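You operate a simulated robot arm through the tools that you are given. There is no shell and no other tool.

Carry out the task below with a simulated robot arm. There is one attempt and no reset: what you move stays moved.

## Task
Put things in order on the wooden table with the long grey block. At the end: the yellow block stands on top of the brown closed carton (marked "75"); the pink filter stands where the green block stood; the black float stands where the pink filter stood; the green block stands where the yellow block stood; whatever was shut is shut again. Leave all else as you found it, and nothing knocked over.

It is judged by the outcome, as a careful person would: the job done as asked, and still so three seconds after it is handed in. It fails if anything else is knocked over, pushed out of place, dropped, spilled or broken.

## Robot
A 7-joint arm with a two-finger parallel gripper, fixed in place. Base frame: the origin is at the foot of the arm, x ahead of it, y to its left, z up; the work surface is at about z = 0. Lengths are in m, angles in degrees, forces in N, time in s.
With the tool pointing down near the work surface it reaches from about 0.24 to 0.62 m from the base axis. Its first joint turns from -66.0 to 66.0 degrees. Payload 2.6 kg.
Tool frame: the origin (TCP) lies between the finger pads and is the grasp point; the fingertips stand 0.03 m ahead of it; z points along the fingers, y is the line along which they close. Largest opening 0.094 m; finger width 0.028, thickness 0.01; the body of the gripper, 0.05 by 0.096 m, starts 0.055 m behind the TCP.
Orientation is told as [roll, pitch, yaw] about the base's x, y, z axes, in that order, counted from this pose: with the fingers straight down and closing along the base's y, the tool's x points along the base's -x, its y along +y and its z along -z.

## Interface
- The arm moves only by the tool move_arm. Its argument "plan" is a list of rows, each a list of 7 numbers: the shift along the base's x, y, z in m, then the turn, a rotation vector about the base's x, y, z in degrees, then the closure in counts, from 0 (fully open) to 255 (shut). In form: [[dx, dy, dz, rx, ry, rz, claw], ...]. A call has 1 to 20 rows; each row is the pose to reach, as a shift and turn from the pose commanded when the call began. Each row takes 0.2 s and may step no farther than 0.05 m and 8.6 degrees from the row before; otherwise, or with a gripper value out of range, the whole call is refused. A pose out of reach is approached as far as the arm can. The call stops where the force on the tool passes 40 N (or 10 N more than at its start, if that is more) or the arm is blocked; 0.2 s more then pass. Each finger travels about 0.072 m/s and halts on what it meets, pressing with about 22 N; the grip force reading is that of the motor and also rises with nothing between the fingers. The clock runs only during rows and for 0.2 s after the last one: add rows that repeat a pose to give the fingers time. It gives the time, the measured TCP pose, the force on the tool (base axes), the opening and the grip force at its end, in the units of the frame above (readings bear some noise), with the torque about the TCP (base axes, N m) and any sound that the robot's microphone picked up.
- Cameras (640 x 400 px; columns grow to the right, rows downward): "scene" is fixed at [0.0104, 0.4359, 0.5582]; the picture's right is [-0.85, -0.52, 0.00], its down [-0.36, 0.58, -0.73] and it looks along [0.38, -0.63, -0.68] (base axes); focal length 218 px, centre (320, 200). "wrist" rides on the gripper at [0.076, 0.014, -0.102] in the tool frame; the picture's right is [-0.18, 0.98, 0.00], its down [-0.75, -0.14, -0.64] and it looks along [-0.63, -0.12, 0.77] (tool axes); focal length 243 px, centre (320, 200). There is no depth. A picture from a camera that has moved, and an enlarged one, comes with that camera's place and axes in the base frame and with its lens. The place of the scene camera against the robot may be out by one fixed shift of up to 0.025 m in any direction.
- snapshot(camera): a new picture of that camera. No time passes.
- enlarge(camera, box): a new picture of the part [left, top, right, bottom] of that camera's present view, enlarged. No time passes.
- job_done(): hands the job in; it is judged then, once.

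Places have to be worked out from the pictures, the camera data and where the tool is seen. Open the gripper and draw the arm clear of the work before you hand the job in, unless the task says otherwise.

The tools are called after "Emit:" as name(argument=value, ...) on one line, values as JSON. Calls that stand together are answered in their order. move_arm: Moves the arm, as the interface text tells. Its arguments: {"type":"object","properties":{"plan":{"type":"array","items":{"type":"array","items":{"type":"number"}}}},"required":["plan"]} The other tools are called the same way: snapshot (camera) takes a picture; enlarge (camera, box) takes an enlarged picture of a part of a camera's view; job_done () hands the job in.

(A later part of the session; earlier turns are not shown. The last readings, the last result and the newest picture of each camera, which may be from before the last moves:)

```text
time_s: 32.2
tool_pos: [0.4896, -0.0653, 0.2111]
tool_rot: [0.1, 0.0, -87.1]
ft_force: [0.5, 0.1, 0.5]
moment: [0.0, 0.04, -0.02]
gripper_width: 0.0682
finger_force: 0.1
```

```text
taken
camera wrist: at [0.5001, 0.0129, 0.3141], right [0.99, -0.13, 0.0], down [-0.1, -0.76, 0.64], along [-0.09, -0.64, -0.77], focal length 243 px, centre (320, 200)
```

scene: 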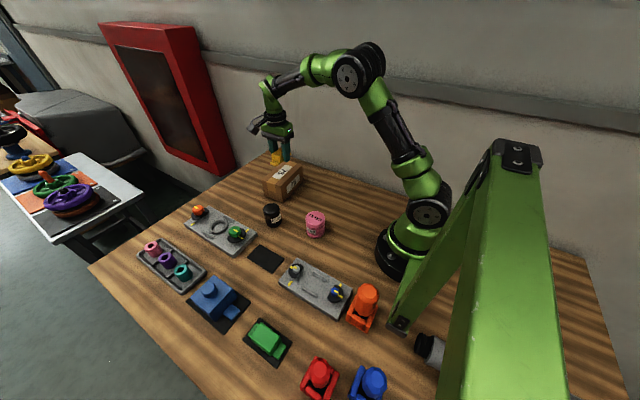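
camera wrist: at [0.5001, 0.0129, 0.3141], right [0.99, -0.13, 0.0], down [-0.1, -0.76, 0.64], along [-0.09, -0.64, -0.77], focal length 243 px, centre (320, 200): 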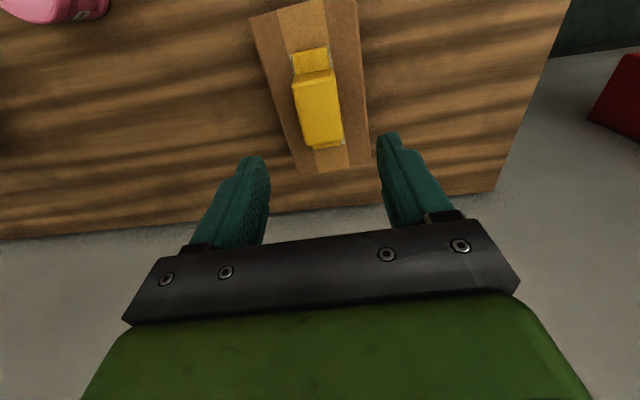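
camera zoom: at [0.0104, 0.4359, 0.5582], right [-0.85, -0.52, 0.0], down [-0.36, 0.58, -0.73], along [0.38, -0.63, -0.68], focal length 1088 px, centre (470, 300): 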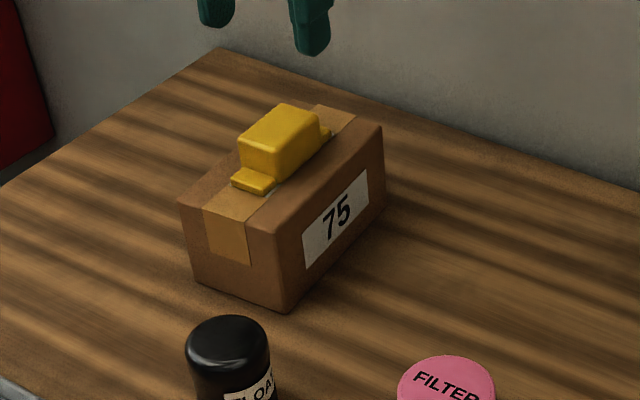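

Yellow stands squarely on the carton and nothing else moved. Now I travel high to the green block at about (0.194, 0.373), turning the gripper back to yaw 0.

Emit:
move_arm(plan=[[-0.0054, 0.0079, 0.005, 0, 0, 1.7, 0], [-0.0162, 0.0237, 0.015, 0, 0, 5.2, 0], [-0.0297, 0.0435, 0.03, 0, 0, 9.6, 0], [-0.0446, 0.0652, 0.04, 0, 0, 14.4, 0], [-0.0594, 0.0869, 0.05, 0, 0, 19.1, 0], [-0.0743, 0.1086, 0.05, 0, 0, 23.9, 0], [-0.0891, 0.1304, 0.05, 0, 0, 28.7, 0], [-0.104, 0.1521, 0.05, 0, 0, 33.5, 0], [-0.1188, 0.1738, 0.05, 0, 0, 38.3, 0], [-0.1337, 0.1955, 0.05, 0, 0, 43.1, 0], [-0.1485, 0.2173, 0.05, 0, 0, 47.9, 0], [-0.1634, 0.239, 0.05, 0, 0, 52.6, 0], [-0.1782, 0.2607, 0.05, 0, 0, 57.4, 0], [-0.1931, 0.2824, 0.05, 0, 0, 62.2, 0], [-0.2079, 0.3042, 0.05, 0, 0, 67, 0], [-0.2228, 0.3259, 0.05, 0, 0, 71.8, 0], [-0.2376, 0.3476, 0.05, 0, 0, 76.6, 0], [-0.2511, 0.3674, 0.05, 0, 0, 80.9, 0], [-0.2619, 0.3832, 0.05, 0, 0, 84.4, 0], [-0.27, 0.395, 0.05, 0, 0, 87.1, 0]])

Emit:
snapshot(camera="wrist")

Emit:
snapshot(camera="scene")

```text
time_s: 36.4
tool_pos: [0.2174, 0.3307, 0.2599]
tool_rot: [0.0, 0.0, 0.2]
ft_force: [0.5, 0.4, 0.1]
moment: [0.01, -0.01, 0.0]
gripper_width: 0.094
finger_force: 0.2
```

```text
taken
camera wrist: at [0.1423, 0.3456, 0.363], right [0.18, 0.98, 0.0], down [0.75, -0.14, 0.64], along [0.63, -0.12, -0.77], focal length 243 px, centre (320, 200)
```

wrist: 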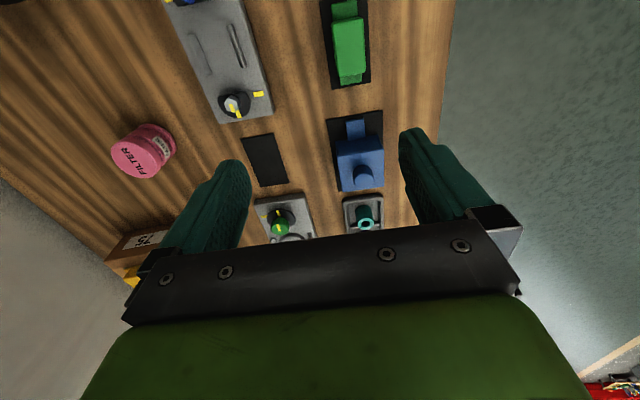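

```text
taken
```

scene: 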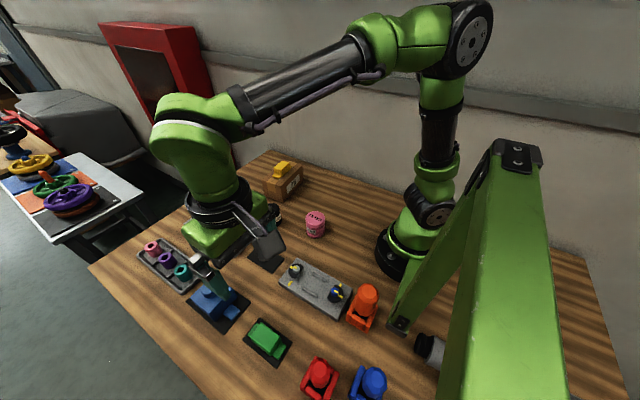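

Green sits at about (0.194, 0.370) with nothing crowding it. I move above it and lower to 0.15 for a precise look.

Emit:
move_arm(plan=[[-0.004, 0.008, -0.015, 0, 0, 0, 0], [-0.01, 0.02, -0.045, 0, 0, 0, 0], [-0.018, 0.032, -0.08, 0, 0, 0, 0], [-0.022, 0.039, -0.105, 0, 0, 0, 0], [-0.022, 0.039, -0.11, 0, 0, 0, 0], [-0.022, 0.039, -0.11, 0, 0, 0, 0]])

Emit:
snapshot(camera="wrist")

Emit:
enlarge(camera="wrist", box=[250, 10, 410, 190])

Emit:
snapshot(camera="scene")

```text
time_s: 37.8
tool_pos: [0.1943, 0.3689, 0.1501]
tool_rot: [0.0, 0.1, 0.0]
ft_force: [0.8, -0.2, 0.2]
moment: [0.01, -0.02, 0.01]
gripper_width: 0.094
finger_force: 0.0
```

```text
taken
camera wrist: at [0.1201, 0.3843, 0.2535], right [0.18, 0.98, 0.0], down [0.75, -0.14, 0.64], along [0.63, -0.12, -0.77], focal length 243 px, centre (320, 200)
```

wrist: 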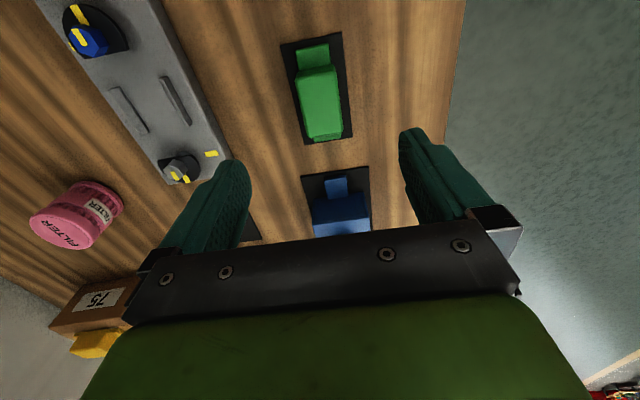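

```text
2.22 times, centred on (330, 100) of wrist
camera zoom: at [0.1201, 0.3843, 0.2535], right [0.18, 0.98, 0.0], down [0.75, -0.14, 0.64], along [0.63, -0.12, -0.77], focal length 539 px, centre (298, 422)
```

zoom: 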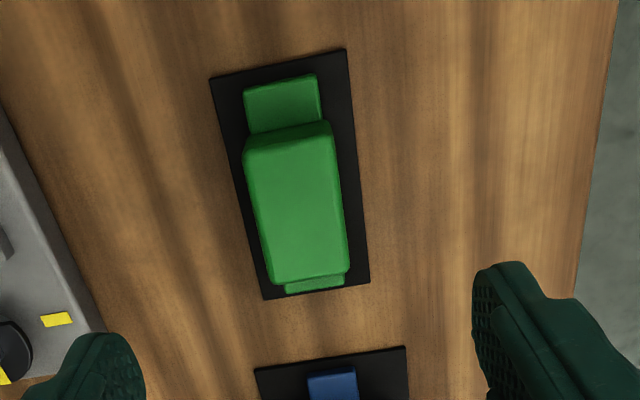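

```text
taken
```

scene: 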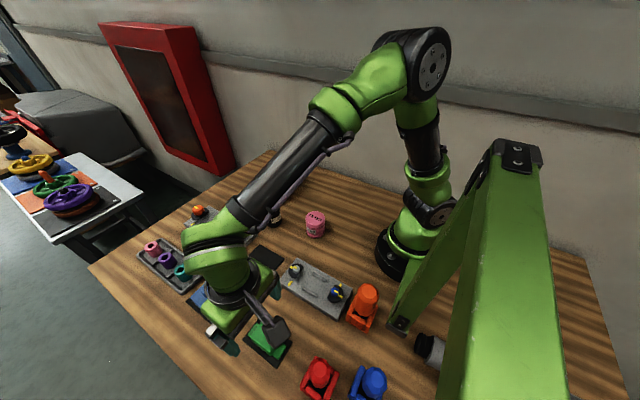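

The green mat is centred at (0.195, 0.370), and the box has the same shape as the yellow one, centred at about (0.1955, 0.3698). I descend to z ≈ 0.0345, so the tips are about 4 mm above the table and clear of the mat.

Emit:
move_arm(plan=[[0.001, 0.001, -0.03, 0, 0, 0, 0], [0.001, 0.001, -0.06, 0, 0, 0, 0], [0.001, 0.001, -0.09, 0, 0, 0, 0], [0.001, 0.001, -0.108, 0, 0, 0, 0], [0.001, 0.001, -0.1155, 0, 0, 0, 0], [0.001, 0.001, -0.1155, 0, 0, 0, 0], [0.001, 0.001, -0.1155, 0, 0, 0, 0]])

Emit:
snapshot(camera="wrist")

Emit:
enlarge(camera="scene", box=[180, 250, 340, 400])

```text
time_s: 39.4
tool_pos: [0.1975, 0.3706, 0.0371]
tool_rot: [0.0, -0.1, 0.1]
ft_force: [1.0, 1.1, -0.1]
moment: [0.0, -0.02, -0.01]
gripper_width: 0.094
finger_force: 0.1
```

```text
taken
camera wrist: at [0.1211, 0.3857, 0.1395], right [0.18, 0.98, 0.0], down [0.75, -0.14, 0.64], along [0.63, -0.12, -0.77], focal length 243 px, centre (320, 200)
```

wrist: 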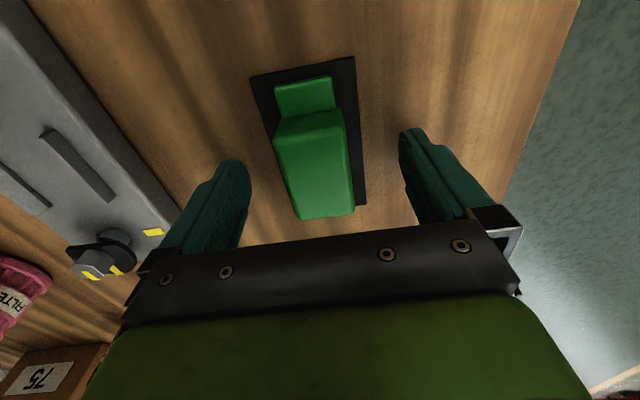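

```text
2.67 times, centred on (260, 325) of scene
camera zoom: at [0.0104, 0.4359, 0.5582], right [-0.85, -0.52, 0.0], down [-0.36, 0.58, -0.73], along [0.38, -0.63, -0.68], focal length 580 px, centre (480, -133)
```

zoom: 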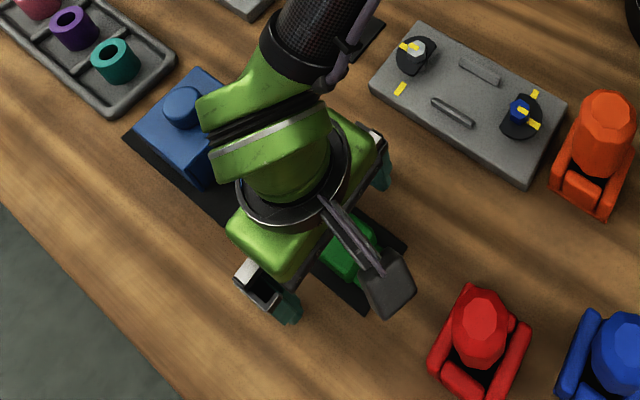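

The tool is at z ≈ 0.0366; I lower another 2.5 mm and close fully on the green box.

Emit:
move_arm(plan=[[-0.001, 0, -0.0025, 0, 0, 0, 0], [-0.001, 0, -0.0025, 0, 0, 0, 0], [-0.001, 0, -0.0025, 0, 0, 0, 100], [-0.001, 0, -0.0025, 0, 0, 0, 255], [-0.001, 0, -0.0025, 0, 0, 0, 255], [-0.001, 0, -0.0025, 0, 0, 0, 255], [-0.001, 0, -0.0025, 0, 0, 0, 255], [-0.001, 0, -0.0025, 0, 0, 0, 255]])

Emit:
move_arm(plan=[[0, 0, 0.001, 0, 0, 0, 255], [0, 0, 0.002, 0, 0, 0, 255], [0, 0, 0.003, 0, 0, 0, 255]])

Emit:
snapshot(camera="wrist")

```text
time_s: 41.2
tool_pos: [0.1957, 0.3699, 0.0333]
tool_rot: [-0.1, 0.0, 0.1]
ft_force: [-0.9, -5.2, 4.9]
moment: [-0.01, 0.0, -0.03]
gripper_width: 0.0403
finger_force: 21.6
```

```text
time_s: 42.0
tool_pos: [0.1954, 0.3694, 0.0347]
tool_rot: [0.0, 0.0, 0.3]
ft_force: [0.2, 0.2, -1.7]
moment: [0.01, 0.0, 0.03]
gripper_width: 0.04
finger_force: 21.8
```

```text
taken
camera wrist: at [0.1196, 0.3842, 0.1386], right [0.18, 0.98, 0.0], down [0.75, -0.14, 0.64], along [0.63, -0.12, -0.77], focal length 243 px, centre (320, 200)
```

wrist: 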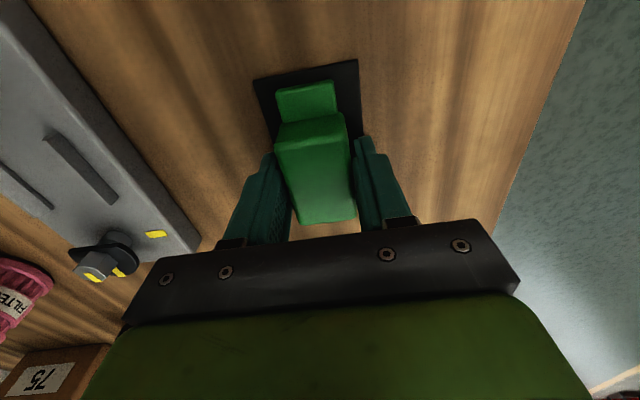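

Green is gripped like yellow was (opening 0.040). I lift slowly to about z = 0.14.

Emit:
move_arm(plan=[[0, 0, 0.002, 0, 0, 0, 255], [0, 0, 0.004, 0, 0, 0, 255], [0, 0, 0.007, 0, 0, 0, 255], [0, 0, 0.01, 0, 0, 0, 255], [0, 0, 0.014, 0, 0, 0, 255], [0, 0, 0.019, 0, 0, 0, 255], [0, 0, 0.026, 0, 0, 0, 255], [0, 0, 0.034, 0, 0, 0, 255], [0, 0, 0.043, 0, 0, 0, 255], [0, 0, 0.053, 0, 0, 0, 255], [0, 0, 0.064, 0, 0, 0, 255], [0, 0, 0.075, 0, 0, 0, 255], [0, 0, 0.086, 0, 0, 0, 255], [0, 0, 0.097, 0, 0, 0, 255], [0, 0, 0.104, 0, 0, 0, 255], [0, 0, 0.108, 0, 0, 0, 255]])

Emit:
snapshot(camera="wrist")

Emit:
snapshot(camera="scene")

```text
time_s: 45.4
tool_pos: [0.197, 0.3704, 0.1435]
tool_rot: [0.0, 0.0, 0.1]
ft_force: [-0.4, 0.4, -1.1]
moment: [0.0, 0.03, 0.0]
gripper_width: 0.0401
finger_force: 22.4
```

```text
taken
camera wrist: at [0.1205, 0.3849, 0.2474], right [0.18, 0.98, 0.0], down [0.75, -0.14, 0.64], along [0.63, -0.12, -0.77], focal length 243 px, centre (320, 200)
```

wrist: 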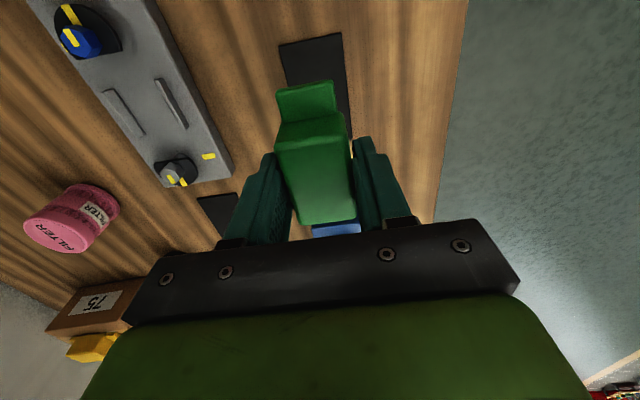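

```text
taken
```

scene: 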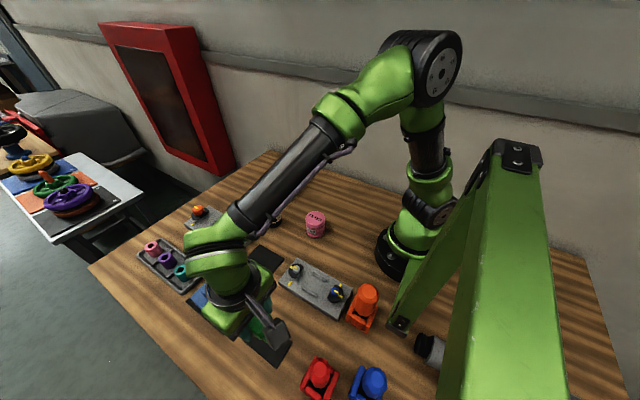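

Green is held level, and its mat stays behind. I carry it slowly toward the empty mat at (0.3405, 0.2155).

Emit:
move_arm(plan=[[0.0029, -0.0031, 0, 0, 0, 0, 255], [0.0086, -0.0093, 0, 0, 0, 0, 255], [0.0172, -0.0185, 0, 0, 0, 0, 255], [0.0273, -0.0294, 0, 0, 0, 0, 255], [0.0373, -0.0402, 0, 0, 0, 0, 255], [0.0474, -0.051, 0, 0, 0, 0, 255], [0.0574, -0.0618, 0, 0, 0, 0, 255], [0.0674, -0.0726, 0, 0, 0, 0, 255], [0.0775, -0.0834, 0, 0, 0, 0, 255], [0.0875, -0.0942, 0, 0, 0, 0, 255], [0.0976, -0.1051, 0, 0, 0, 0, 255], [0.1076, -0.1159, 0, 0, 0, 0, 255], [0.1177, -0.1267, 0, 0, 0, 0, 255], [0.1277, -0.1375, 0, 0, 0, 0, 255], [0.1349, -0.1452, 0, 0, 0, 0, 255], [0.1406, -0.1514, 0, 0, 0, 0, 255], [0.1435, -0.1545, 0, 0, 0, 0, 255], [0.1435, -0.1545, 0, 0, 0, 0, 255]])

Emit:
snapshot(camera="wrist")

Emit:
snapshot(camera="scene")

```text
time_s: 49.2
tool_pos: [0.3397, 0.2159, 0.1445]
tool_rot: [0.0, 0.1, 0.1]
ft_force: [0.7, -0.2, -1.7]
moment: [-0.03, 0.0, 0.02]
gripper_width: 0.0403
finger_force: 22.1
```

```text
taken
camera wrist: at [0.2639, 0.2304, 0.2469], right [0.18, 0.98, 0.0], down [0.75, -0.14, 0.64], along [0.63, -0.12, -0.77], focal length 243 px, centre (320, 200)
```

wrist: 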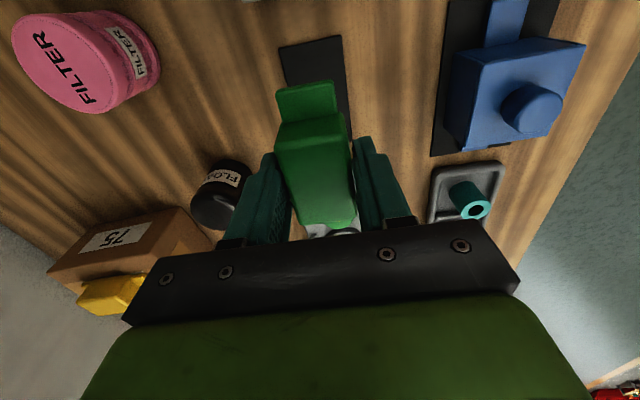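

```text
taken
```

scene: 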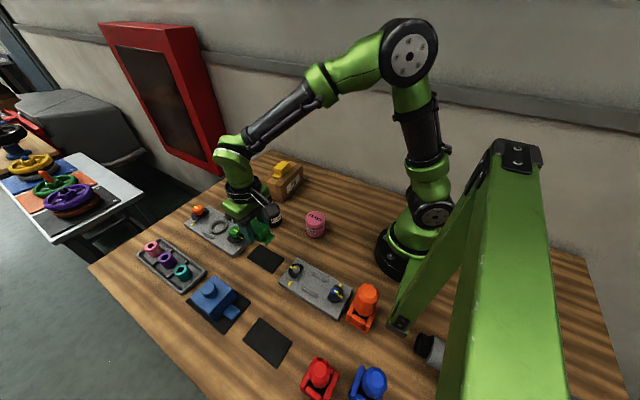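

The mat lies directly under the block; the best alignment is about 1.5 mm further in +x. I lower slowly to about 8 mm above the mat.

Emit:
move_arm(plan=[[0.0005, 0, -0.004, 0, 0, 0, 255], [0.001, -0.0003, -0.011, 0, 0, 0, 255], [0.0015, -0.0005, -0.02, 0, 0, 0, 255], [0.0015, -0.0005, -0.03, 0, 0, 0, 255], [0.0015, -0.0005, -0.041, 0, 0, 0, 255], [0.0015, -0.0005, -0.052, 0, 0, 0, 255], [0.0015, -0.0005, -0.063, 0, 0, 0, 255], [0.0015, -0.0005, -0.074, 0, 0, 0, 255], [0.0015, -0.0005, -0.084, 0, 0, 0, 255], [0.0015, -0.0005, -0.092, 0, 0, 0, 255], [0.0015, -0.0005, -0.098, 0, 0, 0, 255], [0.0015, -0.0005, -0.101, 0, 0, 0, 255], [0.0015, -0.0005, -0.101, 0, 0, 0, 255]])

Emit:
snapshot(camera="wrist")

Emit:
enlarge(camera="scene", box=[220, 200, 330, 280])

```text
time_s: 52.0
tool_pos: [0.3422, 0.2157, 0.0434]
tool_rot: [0.0, -0.1, 0.2]
ft_force: [0.4, 0.3, -2.5]
moment: [-0.01, 0.0, 0.0]
gripper_width: 0.0402
finger_force: 22.5
```

```text
taken
camera wrist: at [0.2657, 0.2305, 0.1458], right [0.18, 0.98, 0.0], down [0.75, -0.14, 0.64], along [0.63, -0.12, -0.77], focal length 243 px, centre (320, 200)
```

wrist: 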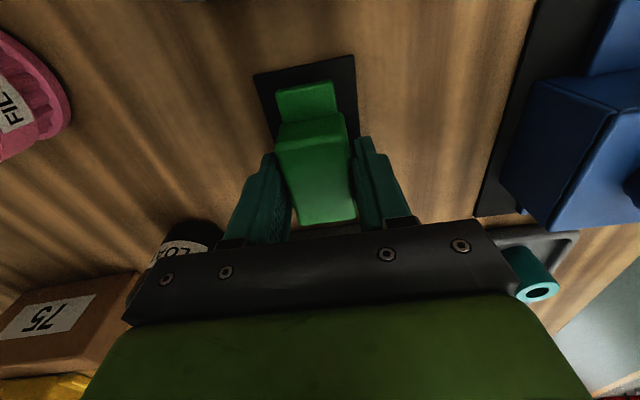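

```text
5.00 times, centred on (275, 240) of scene
camera zoom: at [0.0104, 0.4359, 0.5582], right [-0.85, -0.52, 0.0], down [-0.36, 0.58, -0.73], along [0.38, -0.63, -0.68], focal length 1088 px, centre (545, 0)
```

zoom: 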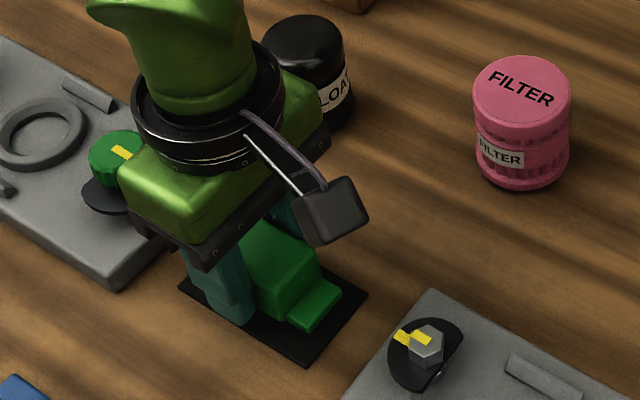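

Aligned with the mat as the yellow block was. I go down the last millimetres in small steps.

Emit:
move_arm(plan=[[-0.0006, 0.0006, -0.002, 0, 0, 0, 255], [-0.0006, 0.0006, -0.004, 0, 0, 0, 255], [-0.0006, 0.0006, -0.006, 0, 0, 0, 255], [-0.0006, 0.0006, -0.0075, 0, 0, 0, 255], [-0.0006, 0.0006, -0.0075, 0, 0, 0, 255]])

```text
time_s: 53.2
tool_pos: [0.3413, 0.2154, 0.0364]
tool_rot: [0.0, 0.0, 0.2]
ft_force: [0.3, 0.5, -2.1]
moment: [0.01, -0.01, 0.01]
gripper_width: 0.0401
finger_force: 22.1
```

Emit:
move_arm(plan=[[0, 0, -0.001, 0, 0, 0, 255], [0, 0, -0.002, 0, 0, 0, 255], [0, 0, -0.002, 0, 0, 0, 255]])

```text
time_s: 54.0
tool_pos: [0.3415, 0.2148, 0.0332]
tool_rot: [0.0, 0.0, 0.1]
ft_force: [-6.7, -4.1, 8.6]
moment: [0.04, -0.23, -0.02]
gripper_width: 0.04
finger_force: 21.9
```

Green now rests on the mat (8.6 N upward). I ease 1 mm and open, then check before rising.

Emit:
move_arm(plan=[[0, 0, 0.001, 0, 0, 0, 255], [0, 0, 0.001, 0, 0, 0, 140], [0, 0, 0.001, 0, 0, 0, 80], [0, 0, 0.001, 0, 0, 0, 40], [0, 0, 0.001, 0, 0, 0, 40]])

Emit:
snapshot(camera="wrist")

```text
time_s: 55.2
tool_pos: [0.342, 0.215, 0.0349]
tool_rot: [0.0, -0.1, 0.1]
ft_force: [0.2, 0.4, -1.2]
moment: [0.0, 0.06, 0.0]
gripper_width: 0.0794
finger_force: 0.1
```

```text
taken
camera wrist: at [0.2652, 0.2307, 0.1375], right [0.18, 0.98, 0.0], down [0.75, -0.14, 0.64], along [0.63, -0.12, -0.77], focal length 243 px, centre (320, 200)
```

wrist: 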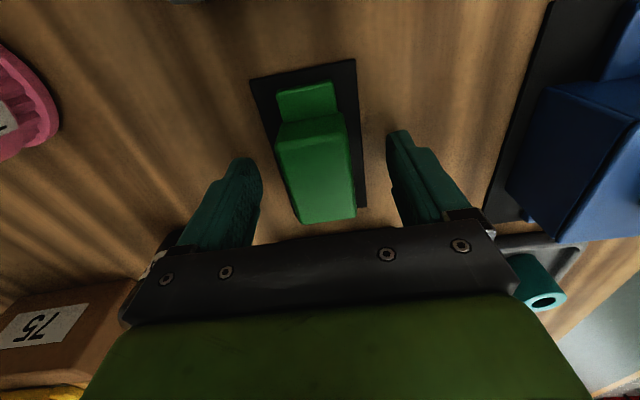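

Green stands on the mat just where yellow stood. I rise and move over toward the pink filter for a precise look.

Emit:
move_arm(plan=[[0, 0, 0.004, 0, 0, 0, 40], [0, 0, 0.02, 0, 0, 0, 0], [0, 0, 0.05, 0, 0, 0, 0], [0, 0, 0.09, 0, 0, 0, 0], [-0.005, -0.01, 0.13, 0, 0, 0, 0], [-0.02, -0.04, 0.16, 0, 0, 0, 0], [-0.035, -0.08, 0.165, 0, 0, 0, 0], [-0.05, -0.12, 0.165, 0, 0, 0, 0], [-0.065, -0.15, 0.165, 0, 0, 0, 0], [-0.069, -0.162, 0.165, 0, 0, 0, 0], [-0.069, -0.162, 0.165, 0, 0, 0, 0]])

Emit:
snapshot(camera="wrist")

Emit:
enlarge(camera="wrist", box=[230, 0, 410, 180])

Emit:
snapshot(camera="scene")

```text
time_s: 57.6
tool_pos: [0.2713, 0.0538, 0.1999]
tool_rot: [0.0, -0.1, 0.2]
ft_force: [0.9, 0.2, 0.1]
moment: [0.0, 0.03, 0.01]
gripper_width: 0.094
finger_force: 0.0
```

```text
taken
camera wrist: at [0.1954, 0.0684, 0.3029], right [0.18, 0.98, 0.0], down [0.75, -0.14, 0.64], along [0.63, -0.12, -0.77], focal length 243 px, centre (320, 200)
```

wrist: 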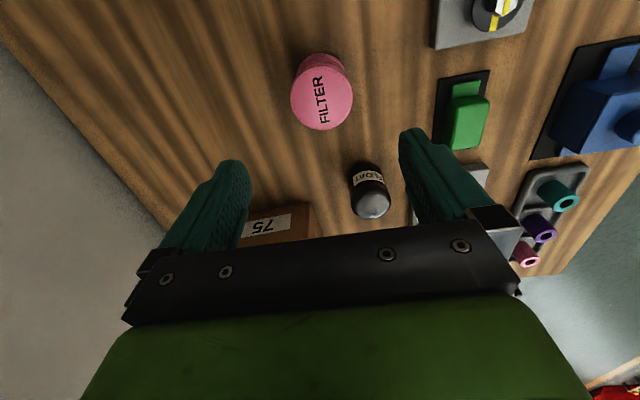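

```text
2.22 times, centred on (320, 90) of wrist
camera zoom: at [0.1954, 0.0684, 0.3029], right [0.18, 0.98, 0.0], down [0.75, -0.14, 0.64], along [0.63, -0.12, -0.77], focal length 539 px, centre (320, 444)
```

zoom: 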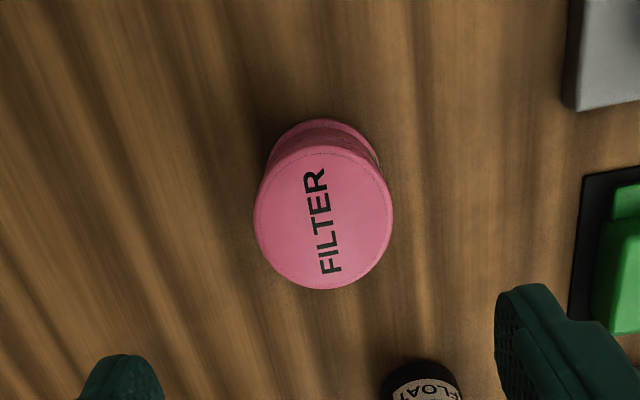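

```text
taken
```

scene: 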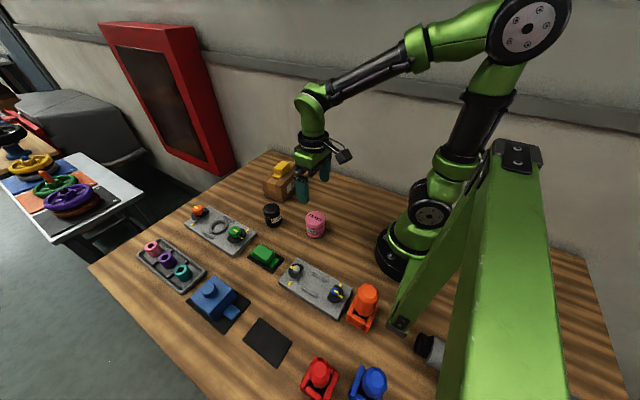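

The filter is centred at about (0.2695, 0.0555), about 0.060 wide and 0.06 tall, with good clearance on both sides. I descend around it to z ≈ 0.04 with the fingers open.

Emit:
move_arm(plan=[[-0.001, 0.001, -0.02, 0, 0, 0, 0], [-0.0018, 0.002, -0.05, 0, 0, 0, 0], [-0.0018, 0.002, -0.08, 0, 0, 0, 0], [-0.0018, 0.002, -0.11, 0, 0, 0, 0], [-0.0018, 0.002, -0.135, 0, 0, 0, 0], [-0.0018, 0.002, -0.152, 0, 0, 0, 0], [-0.0018, 0.002, -0.16, 0, 0, 0, 0], [-0.0018, 0.002, -0.16, 0, 0, 0, 0]])

Emit:
snapshot(camera="wrist")

Emit:
enlarge(camera="scene", box=[270, 170, 370, 250])

```text
time_s: 59.4
tool_pos: [0.2701, 0.0563, 0.0383]
tool_rot: [0.0, 0.0, 0.2]
ft_force: [-0.7, 0.2, 0.6]
moment: [-0.03, 0.01, -0.02]
gripper_width: 0.094
finger_force: 0.0
```

```text
taken
camera wrist: at [0.1934, 0.0704, 0.1421], right [0.18, 0.98, 0.0], down [0.75, -0.14, 0.64], along [0.63, -0.12, -0.77], focal length 243 px, centre (320, 200)
```

wrist: 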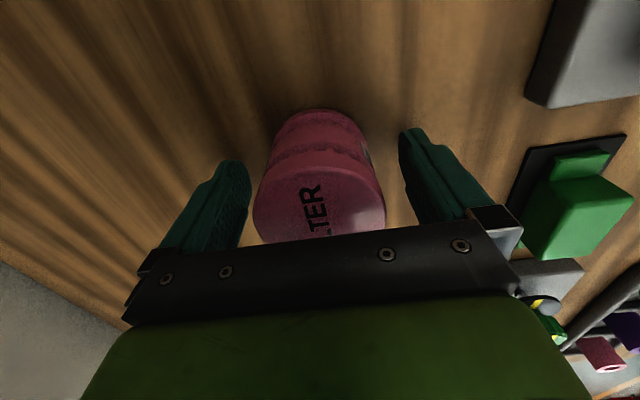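

```text
5.00 times, centred on (320, 210) of scene
camera zoom: at [0.0104, 0.4359, 0.5582], right [-0.85, -0.52, 0.0], down [-0.36, 0.58, -0.73], along [0.38, -0.63, -0.68], focal length 1088 px, centre (320, 150)
```

zoom: 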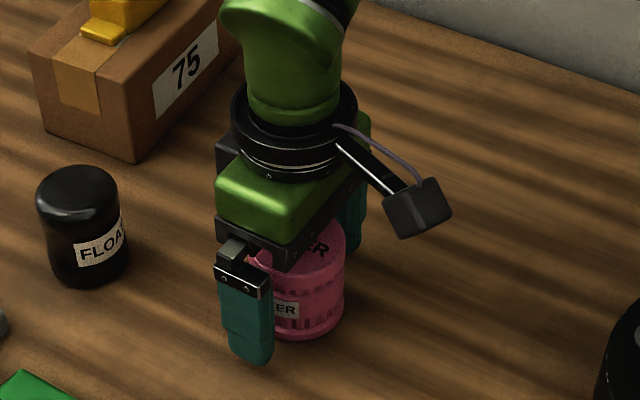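

The filter is centred between the fingers. I close on it fully.

Emit:
move_arm(plan=[[0, 0, 0, 0, 0, 0, 60], [0, 0, 0, 0, 0, 0, 90], [0, 0, 0, 0, 0, 0, 255], [0, 0, 0, 0, 0, 0, 255], [0, 0, 0, 0, 0, 0, 255], [0, 0, 0, 0, 0, 0, 255]])

Emit:
move_arm(plan=[[0, 0, 0.001, 0, 0, 0, 255], [0, 0, 0.002, 0, 0, 0, 255], [0, 0, 0.004, 0, 0, 0, 255]])

Emit:
snapshot(camera="wrist")

Emit:
enlarge(camera="scene", box=[270, 170, 370, 250])

```text
time_s: 60.8
tool_pos: [0.2691, 0.0559, 0.0394]
tool_rot: [0.1, 0.0, 0.2]
ft_force: [0.1, 0.5, 0.5]
moment: [0.03, -0.01, -0.01]
gripper_width: 0.0589
finger_force: 21.7
```

```text
time_s: 61.6
tool_pos: [0.2703, 0.0566, 0.0426]
tool_rot: [0.0, 0.0, 0.1]
ft_force: [0.7, -0.4, -0.3]
moment: [0.02, 0.01, 0.0]
gripper_width: 0.059
finger_force: 22.1
```

```text
taken
camera wrist: at [0.194, 0.0703, 0.1462], right [0.18, 0.98, 0.0], down [0.75, -0.14, 0.64], along [0.63, -0.12, -0.77], focal length 243 px, centre (320, 200)
```

wrist: 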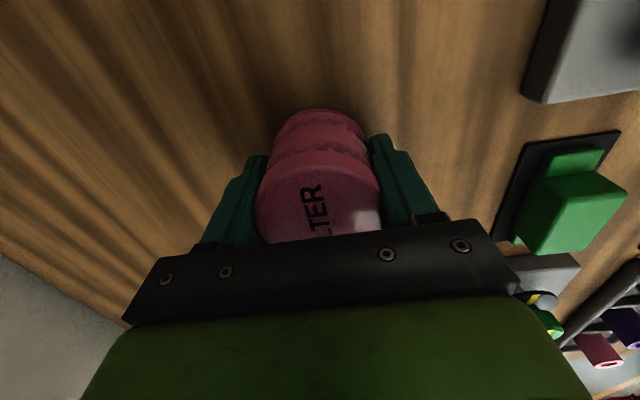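

```text
5.00 times, centred on (320, 210) of scene
camera zoom: at [0.0104, 0.4359, 0.5582], right [-0.85, -0.52, 0.0], down [-0.36, 0.58, -0.73], along [0.38, -0.63, -0.68], focal length 1088 px, centre (320, 150)
```

zoom: 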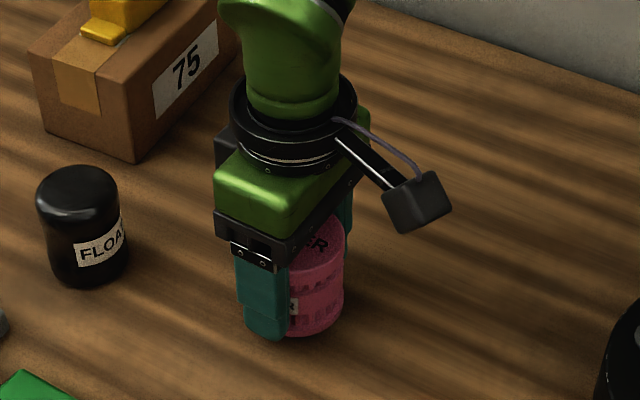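

The filter is held at 0.059 and comes up with the hand. I lift it slowly to z ≈ 0.16.

Emit:
move_arm(plan=[[0, 0, 0.003, 0, 0, 0, 255], [0, 0, 0.007, 0, 0, 0, 255], [0, 0, 0.013, 0, 0, 0, 255], [0, 0, 0.021, 0, 0, 0, 255], [0, 0, 0.03, 0, 0, 0, 255], [0, 0, 0.04, 0, 0, 0, 255], [0, 0, 0.051, 0, 0, 0, 255], [0, 0, 0.062, 0, 0, 0, 255], [0, 0, 0.073, 0, 0, 0, 255], [0, 0, 0.084, 0, 0, 0, 255], [0, 0, 0.095, 0, 0, 0, 255], [0, 0, 0.105, 0, 0, 0, 255], [0, 0, 0.113, 0, 0, 0, 255], [0, 0, 0.118, 0, 0, 0, 255]])

Emit:
snapshot(camera="wrist")

Emit:
snapshot(camera="scene")

```text
time_s: 64.6
tool_pos: [0.2697, 0.0559, 0.1608]
tool_rot: [0.0, 0.0, 0.2]
ft_force: [0.0, 0.4, -1.6]
moment: [-0.05, -0.01, 0.01]
gripper_width: 0.0591
finger_force: 22.1
```

```text
taken
camera wrist: at [0.1934, 0.0702, 0.2646], right [0.18, 0.98, 0.0], down [0.75, -0.14, 0.64], along [0.63, -0.12, -0.77], focal length 243 px, centre (320, 200)
```

wrist: 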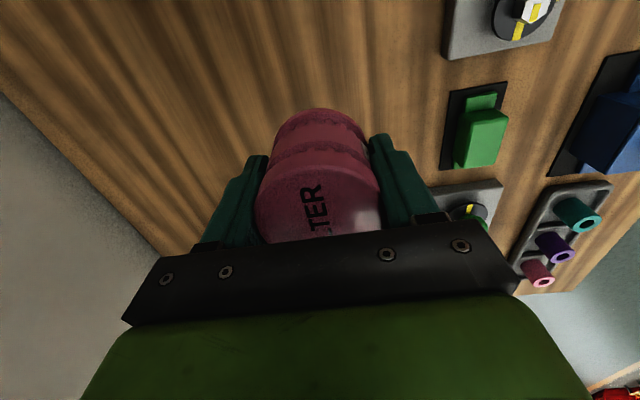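

```text
taken
```

scene: 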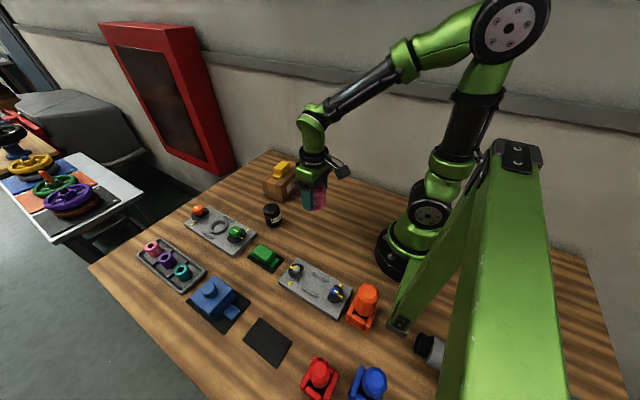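

Held steadily. I carry the filter slowly across to the empty mat at (0.195, 0.370), staying high.

Emit:
move_arm(plan=[[-0.0015, 0.0063, 0, 0, 0, 0, 255], [-0.0045, 0.0188, 0, 0, 0, 0, 255], [-0.0082, 0.0345, 0, 0, 0, 0, 255], [-0.0122, 0.0518, 0, 0, 0, 0, 255], [-0.0163, 0.0691, 0, 0, 0, 0, 255], [-0.0204, 0.0864, 0, 0, 0, 0, 255], [-0.0245, 0.1036, 0, 0, 0, 0, 255], [-0.0286, 0.1209, 0, 0, 0, 0, 255], [-0.0326, 0.1382, 0, 0, 0, 0, 255], [-0.0367, 0.1554, 0, 0, 0, 0, 255], [-0.0408, 0.1727, 0, 0, 0, 0, 255], [-0.0449, 0.19, 0, 0, 0, 0, 255], [-0.049, 0.2072, 0, 0, 0, 0, 255], [-0.0531, 0.2245, 0, 0, 0, 0, 255], [-0.0571, 0.2418, 0, 0, 0, 0, 255], [-0.0612, 0.2591, 0, 0, 0, 0, 255], [-0.0653, 0.2763, 0, 0, 0, 0, 255], [-0.069, 0.292, 0, 0, 0, 0, 255], [-0.072, 0.3046, 0, 0, 0, 0, 255], [-0.0742, 0.314, 0, 0, 0, 0, 255]])

Emit:
snapshot(camera="wrist")

Emit:
snapshot(camera="scene")

```text
time_s: 68.8
tool_pos: [0.1974, 0.3701, 0.16]
tool_rot: [0.0, -0.1, 0.0]
ft_force: [0.3, 0.0, 0.2]
moment: [-0.03, 0.01, 0.02]
gripper_width: 0.059
finger_force: 21.8
```

```text
taken
camera wrist: at [0.1204, 0.3849, 0.2631], right [0.18, 0.98, 0.0], down [0.75, -0.14, 0.64], along [0.63, -0.12, -0.77], focal length 243 px, centre (320, 200)
```

wrist: 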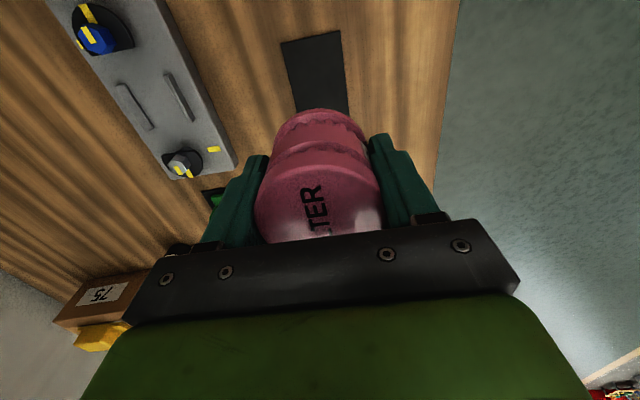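

```text
taken
```

scene: 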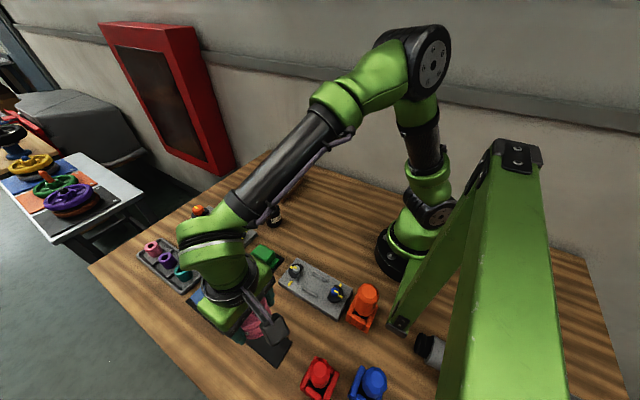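

The filter is above the mat. I lower it slowly to about 8 mm above, shifting 1 mm in -x to centre it.

Emit:
move_arm(plan=[[-0.0005, 0, -0.004, 0, 0, 0, 255], [-0.001, 0, -0.011, 0, 0, 0, 255], [-0.001, 0, -0.02, 0, 0, 0, 255], [-0.001, 0, -0.03, 0, 0, 0, 255], [-0.001, 0, -0.041, 0, 0, 0, 255], [-0.001, 0, -0.052, 0, 0, 0, 255], [-0.001, 0, -0.063, 0, 0, 0, 255], [-0.001, 0, -0.074, 0, 0, 0, 255], [-0.001, 0, -0.085, 0, 0, 0, 255], [-0.001, 0, -0.095, 0, 0, 0, 255], [-0.001, 0, -0.103, 0, 0, 0, 255], [-0.001, 0, -0.108, 0, 0, 0, 255], [-0.001, 0, -0.11, 0, 0, 0, 255], [-0.001, 0, -0.11, 0, 0, 0, 255]])

Emit:
snapshot(camera="wrist")

Emit:
enlarge(camera="scene", box=[180, 250, 340, 400])

```text
time_s: 71.8
tool_pos: [0.194, 0.37, 0.0489]
tool_rot: [0.0, 0.0, 0.1]
ft_force: [0.0, -0.2, -0.2]
moment: [-0.01, 0.0, 0.03]
gripper_width: 0.0593
finger_force: 21.8
```

```text
taken
camera wrist: at [0.1187, 0.3848, 0.1532], right [0.18, 0.98, 0.0], down [0.75, -0.14, 0.64], along [0.63, -0.12, -0.77], focal length 243 px, centre (320, 200)
```

wrist: 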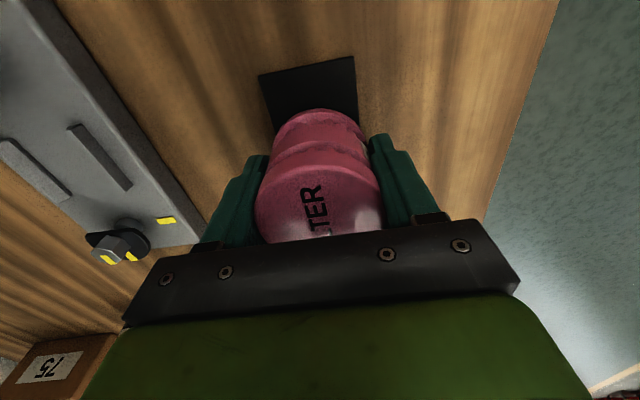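

```text
2.67 times, centred on (260, 325) of scene
camera zoom: at [0.0104, 0.4359, 0.5582], right [-0.85, -0.52, 0.0], down [-0.36, 0.58, -0.73], along [0.38, -0.63, -0.68], focal length 580 px, centre (480, -133)
```

zoom: 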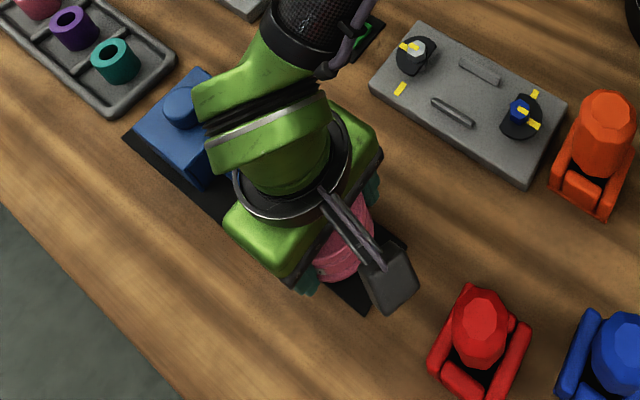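

Centred over the mat. I go down the last millimetres step by step.

Emit:
move_arm(plan=[[0.001, 0.0003, -0.0015, 0, 0, 0, 255], [0.001, 0.0003, -0.003, 0, 0, 0, 255], [0.001, 0.0003, -0.0045, 0, 0, 0, 255], [0.001, 0.0003, -0.006, 0, 0, 0, 255], [0.001, 0.0003, -0.006, 0, 0, 0, 255]])

```text
time_s: 73.0
tool_pos: [0.1961, 0.3692, 0.0431]
tool_rot: [-0.1, 0.1, 0.2]
ft_force: [0.8, -0.4, -0.6]
moment: [0.0, -0.01, 0.02]
gripper_width: 0.059
finger_force: 21.9
```

Emit:
move_arm(plan=[[0, 0, -0.001, 0, 0, 0, 255], [0, 0, -0.0015, 0, 0, 0, 255], [0, 0, -0.0015, 0, 0, 0, 255]])

```text
time_s: 73.8
tool_pos: [0.1957, 0.3693, 0.0432]
tool_rot: [0.0, 0.0, 0.2]
ft_force: [0.1, -0.4, -1.4]
moment: [0.0, -0.02, 0.0]
gripper_width: 0.0588
finger_force: 22.0
```

No contact yet; I continue down another 1.5 mm.

Emit:
move_arm(plan=[[0, 0, -0.001, 0, 0, 0, 255], [0, 0, -0.0015, 0, 0, 0, 255], [0, 0, -0.0015, 0, 0, 0, 255]])

```text
time_s: 74.6
tool_pos: [0.1952, 0.3715, 0.0427]
tool_rot: [0.1, 0.1, 0.1]
ft_force: [0.7, -1.6, 5.9]
moment: [-0.08, -0.03, -0.03]
gripper_width: 0.0591
finger_force: 21.5
```

Contact (5.9 N): the filter stands on the mat. I open the fingers fully and check that it stays upright.

Emit:
move_arm(plan=[[0, 0, 0.0005, 0, 0, 0, 255], [0, 0, 0.0005, 0, 0, 0, 90], [0, 0, 0.0005, 0, 0, 0, 50], [0, 0, 0.0005, 0, 0, 0, 0], [0, 0, 0.0005, 0, 0, 0, 0], [0, 0, 0.0005, 0, 0, 0, 0]])

Emit:
snapshot(camera="wrist")

```text
time_s: 76.0
tool_pos: [0.1962, 0.3707, 0.0421]
tool_rot: [0.0, 0.0, 0.1]
ft_force: [-0.5, -0.3, -0.4]
moment: [0.02, 0.01, 0.0]
gripper_width: 0.094
finger_force: 0.0
```

```text
taken
camera wrist: at [0.12, 0.3848, 0.1452], right [0.18, 0.98, 0.0], down [0.75, -0.14, 0.64], along [0.63, -0.12, -0.77], focal length 243 px, centre (320, 200)
```

wrist: 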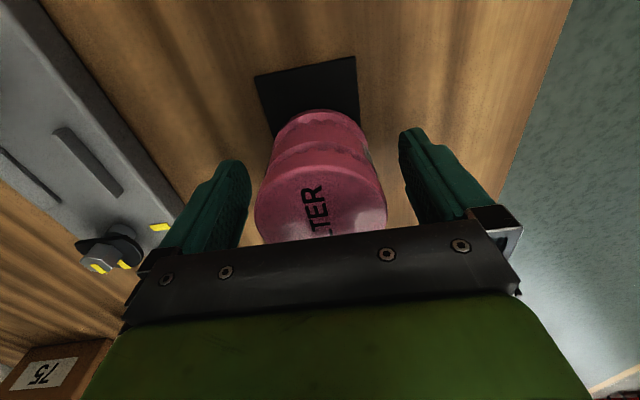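

The filter stands free. I rise straight up and verify from both cameras.

Emit:
move_arm(plan=[[0, 0, 0.005, 0, 0, 0, 0], [0, 0, 0.02, 0, 0, 0, 0], [0, 0, 0.045, 0, 0, 0, 0], [0, 0, 0.075, 0, 0, 0, 0], [0, 0, 0.11, 0, 0, 0, 0], [0, 0, 0.14, 0, 0, 0, 0], [0, 0, 0.15, 0, 0, 0, 0], [0, 0, 0.15, 0, 0, 0, 0]])

Emit:
snapshot(camera="wrist")

Emit:
snapshot(camera="scene")

```text
time_s: 77.8
tool_pos: [0.1978, 0.3693, 0.1931]
tool_rot: [0.1, 0.0, 0.1]
ft_force: [-1.4, -0.8, 0.2]
moment: [0.0, 0.01, -0.02]
gripper_width: 0.0939
finger_force: 0.0
```

```text
taken
camera wrist: at [0.1214, 0.3853, 0.2958], right [0.18, 0.98, 0.0], down [0.75, -0.14, 0.64], along [0.63, -0.12, -0.77], focal length 243 px, centre (320, 200)
```

wrist: 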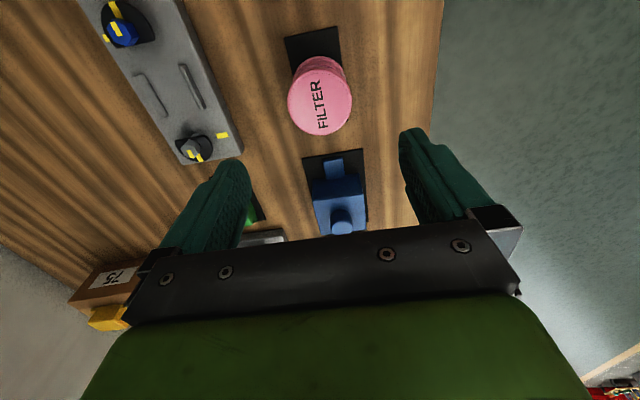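

```text
taken
```

scene: 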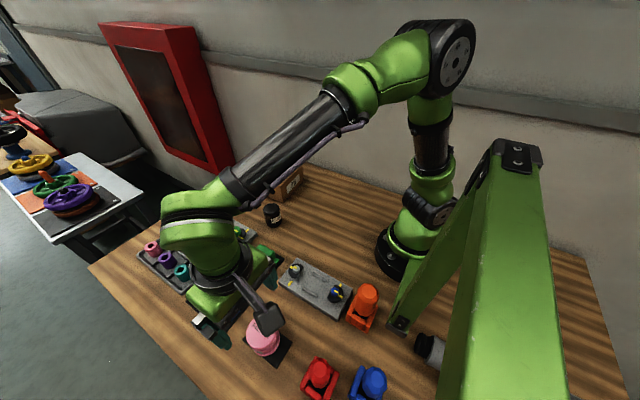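

The filter stands on the mat where green stood. Now I move to the black float at about (0.411, 0.0985), with the opening limited to about 0.076 so the fingers stay clear of the grey panel beside it.

Emit:
move_arm(plan=[[0.005, -0.006, 0, 0, 0, 0, 48], [0.017, -0.0215, 0, 0, 0, 0, 48], [0.035, -0.044, 0, 0, 0, 0, 48], [0.054, -0.068, 0, 0, 0, 0, 48], [0.073, -0.092, 0, 0, 0, 0, 48], [0.092, -0.116, 0, 0, 0, 0, 48], [0.111, -0.14, 0, 0, 0, 0, 48], [0.13, -0.164, 0, 0, 0, 0, 48], [0.149, -0.188, 0, 0, 0, 0, 48], [0.168, -0.212, 0, 0, 0, 0, 48], [0.187, -0.236, 0, 0, 0, 0, 48], [0.202, -0.256, 0, 0, 0, 0, 48], [0.21, -0.267, 0, 0, 0, 0, 48], [0.214, -0.271, 0, 0, 0, 0, 48], [0.214, -0.271, 0, 0, 0, 0, 48]])

Emit:
snapshot(camera="wrist")

Emit:
enlarge(camera="wrist", box=[230, 40, 410, 180])

Emit:
enlarge(camera="scene", box=[160, 140, 400, 400])

```text
time_s: 81.0
tool_pos: [0.4096, 0.099, 0.1929]
tool_rot: [0.0, 0.0, 0.0]
ft_force: [-0.1, 0.9, -0.4]
moment: [-0.01, -0.01, -0.02]
gripper_width: 0.0763
finger_force: 0.1
```

```text
taken
camera wrist: at [0.3334, 0.1141, 0.2959], right [0.18, 0.98, 0.0], down [0.75, -0.14, 0.64], along [0.63, -0.12, -0.77], focal length 243 px, centre (320, 200)
```

wrist: 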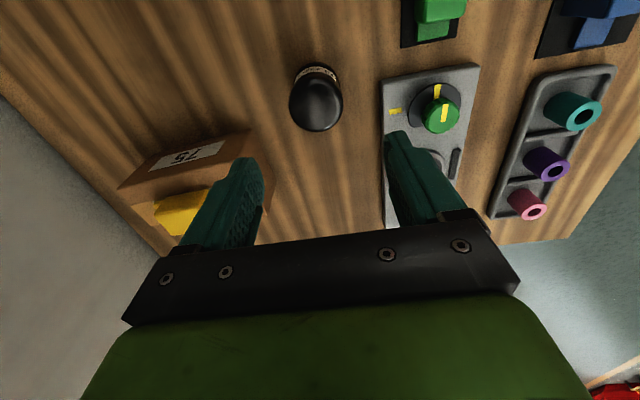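

```text
2.86 times, centred on (320, 110) of wrist
camera zoom: at [0.3334, 0.1141, 0.2959], right [0.18, 0.98, 0.0], down [0.75, -0.14, 0.64], along [0.63, -0.12, -0.77], focal length 693 px, centre (320, 457)
```

zoom: 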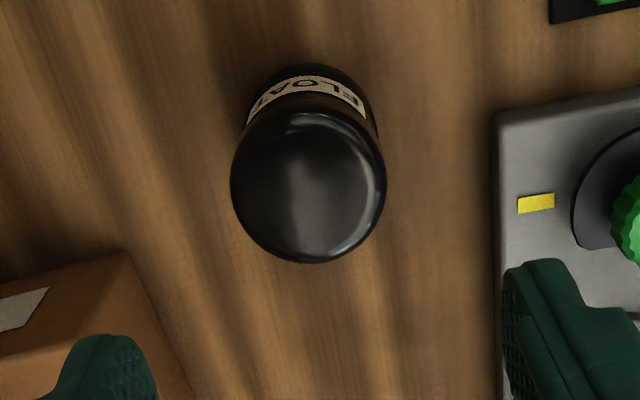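

```text
1.54 times, centred on (280, 270) of scene
camera zoom: at [0.0104, 0.4359, 0.5582], right [-0.85, -0.52, 0.0], down [-0.36, 0.58, -0.73], along [0.38, -0.63, -0.68], focal length 335 px, centre (382, 92)
```

zoom: 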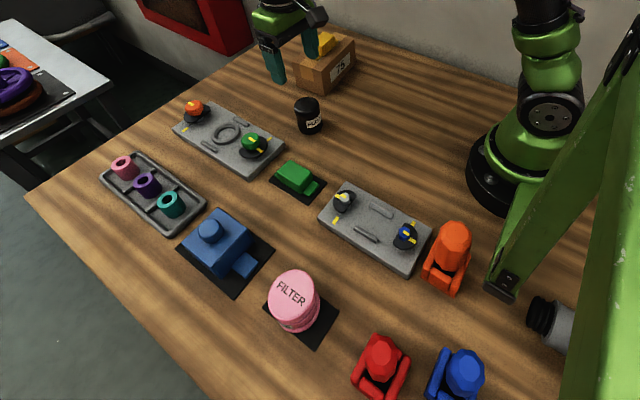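

The float is centred at about (0.4115, 0.096), about 0.053 across. The grey panel edge is at y ≈ 0.164, so the fingers will clear it. I descend around the float to z ≈ 0.04.

Emit:
move_arm(plan=[[0.001, -0.0015, -0.015, 0, 0, 0, 48], [0.002, -0.0028, -0.04, 0, 0, 0, 48], [0.002, -0.0028, -0.07, 0, 0, 0, 48], [0.002, -0.0028, -0.1, 0, 0, 0, 48], [0.002, -0.0028, -0.127, 0, 0, 0, 48], [0.002, -0.0028, -0.145, 0, 0, 0, 48], [0.002, -0.0028, -0.153, 0, 0, 0, 48], [0.002, -0.0028, -0.153, 0, 0, 0, 48]])

Emit:
snapshot(camera="wrist")

Emit:
enlarge(camera="scene", box=[210, 150, 330, 250])

```text
time_s: 82.8
tool_pos: [0.4116, 0.0964, 0.0399]
tool_rot: [0.0, 0.0, 0.2]
ft_force: [0.8, -0.1, -0.9]
moment: [0.02, -0.04, -0.01]
gripper_width: 0.0762
finger_force: 0.0
```

```text
taken
camera wrist: at [0.3355, 0.1118, 0.1425], right [0.18, 0.98, 0.0], down [0.75, -0.14, 0.64], along [0.63, -0.12, -0.77], focal length 243 px, centre (320, 200)
```

wrist: 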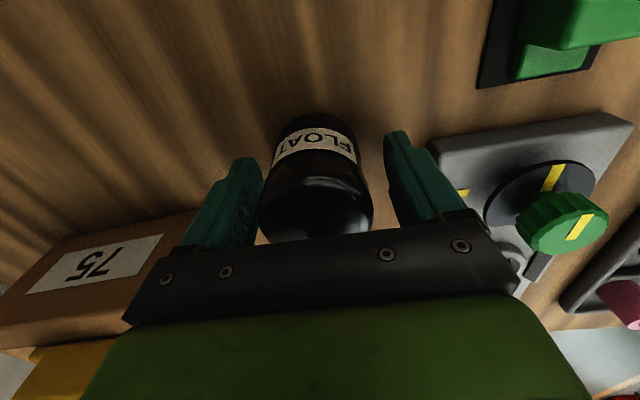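

```text
4.00 times, centred on (270, 200) of scene
camera zoom: at [0.0104, 0.4359, 0.5582], right [-0.85, -0.52, 0.0], down [-0.36, 0.58, -0.73], along [0.38, -0.63, -0.68], focal length 870 px, centre (520, 200)
```

zoom: 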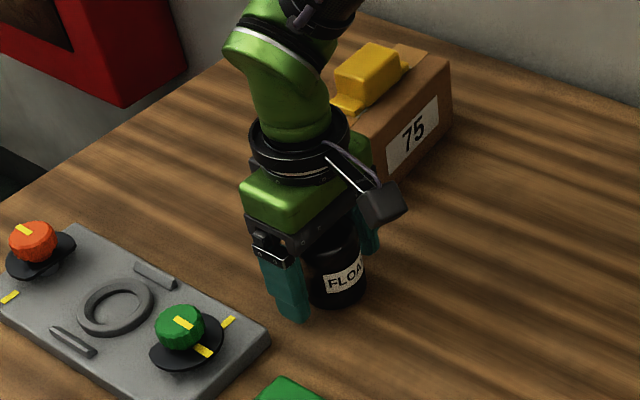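

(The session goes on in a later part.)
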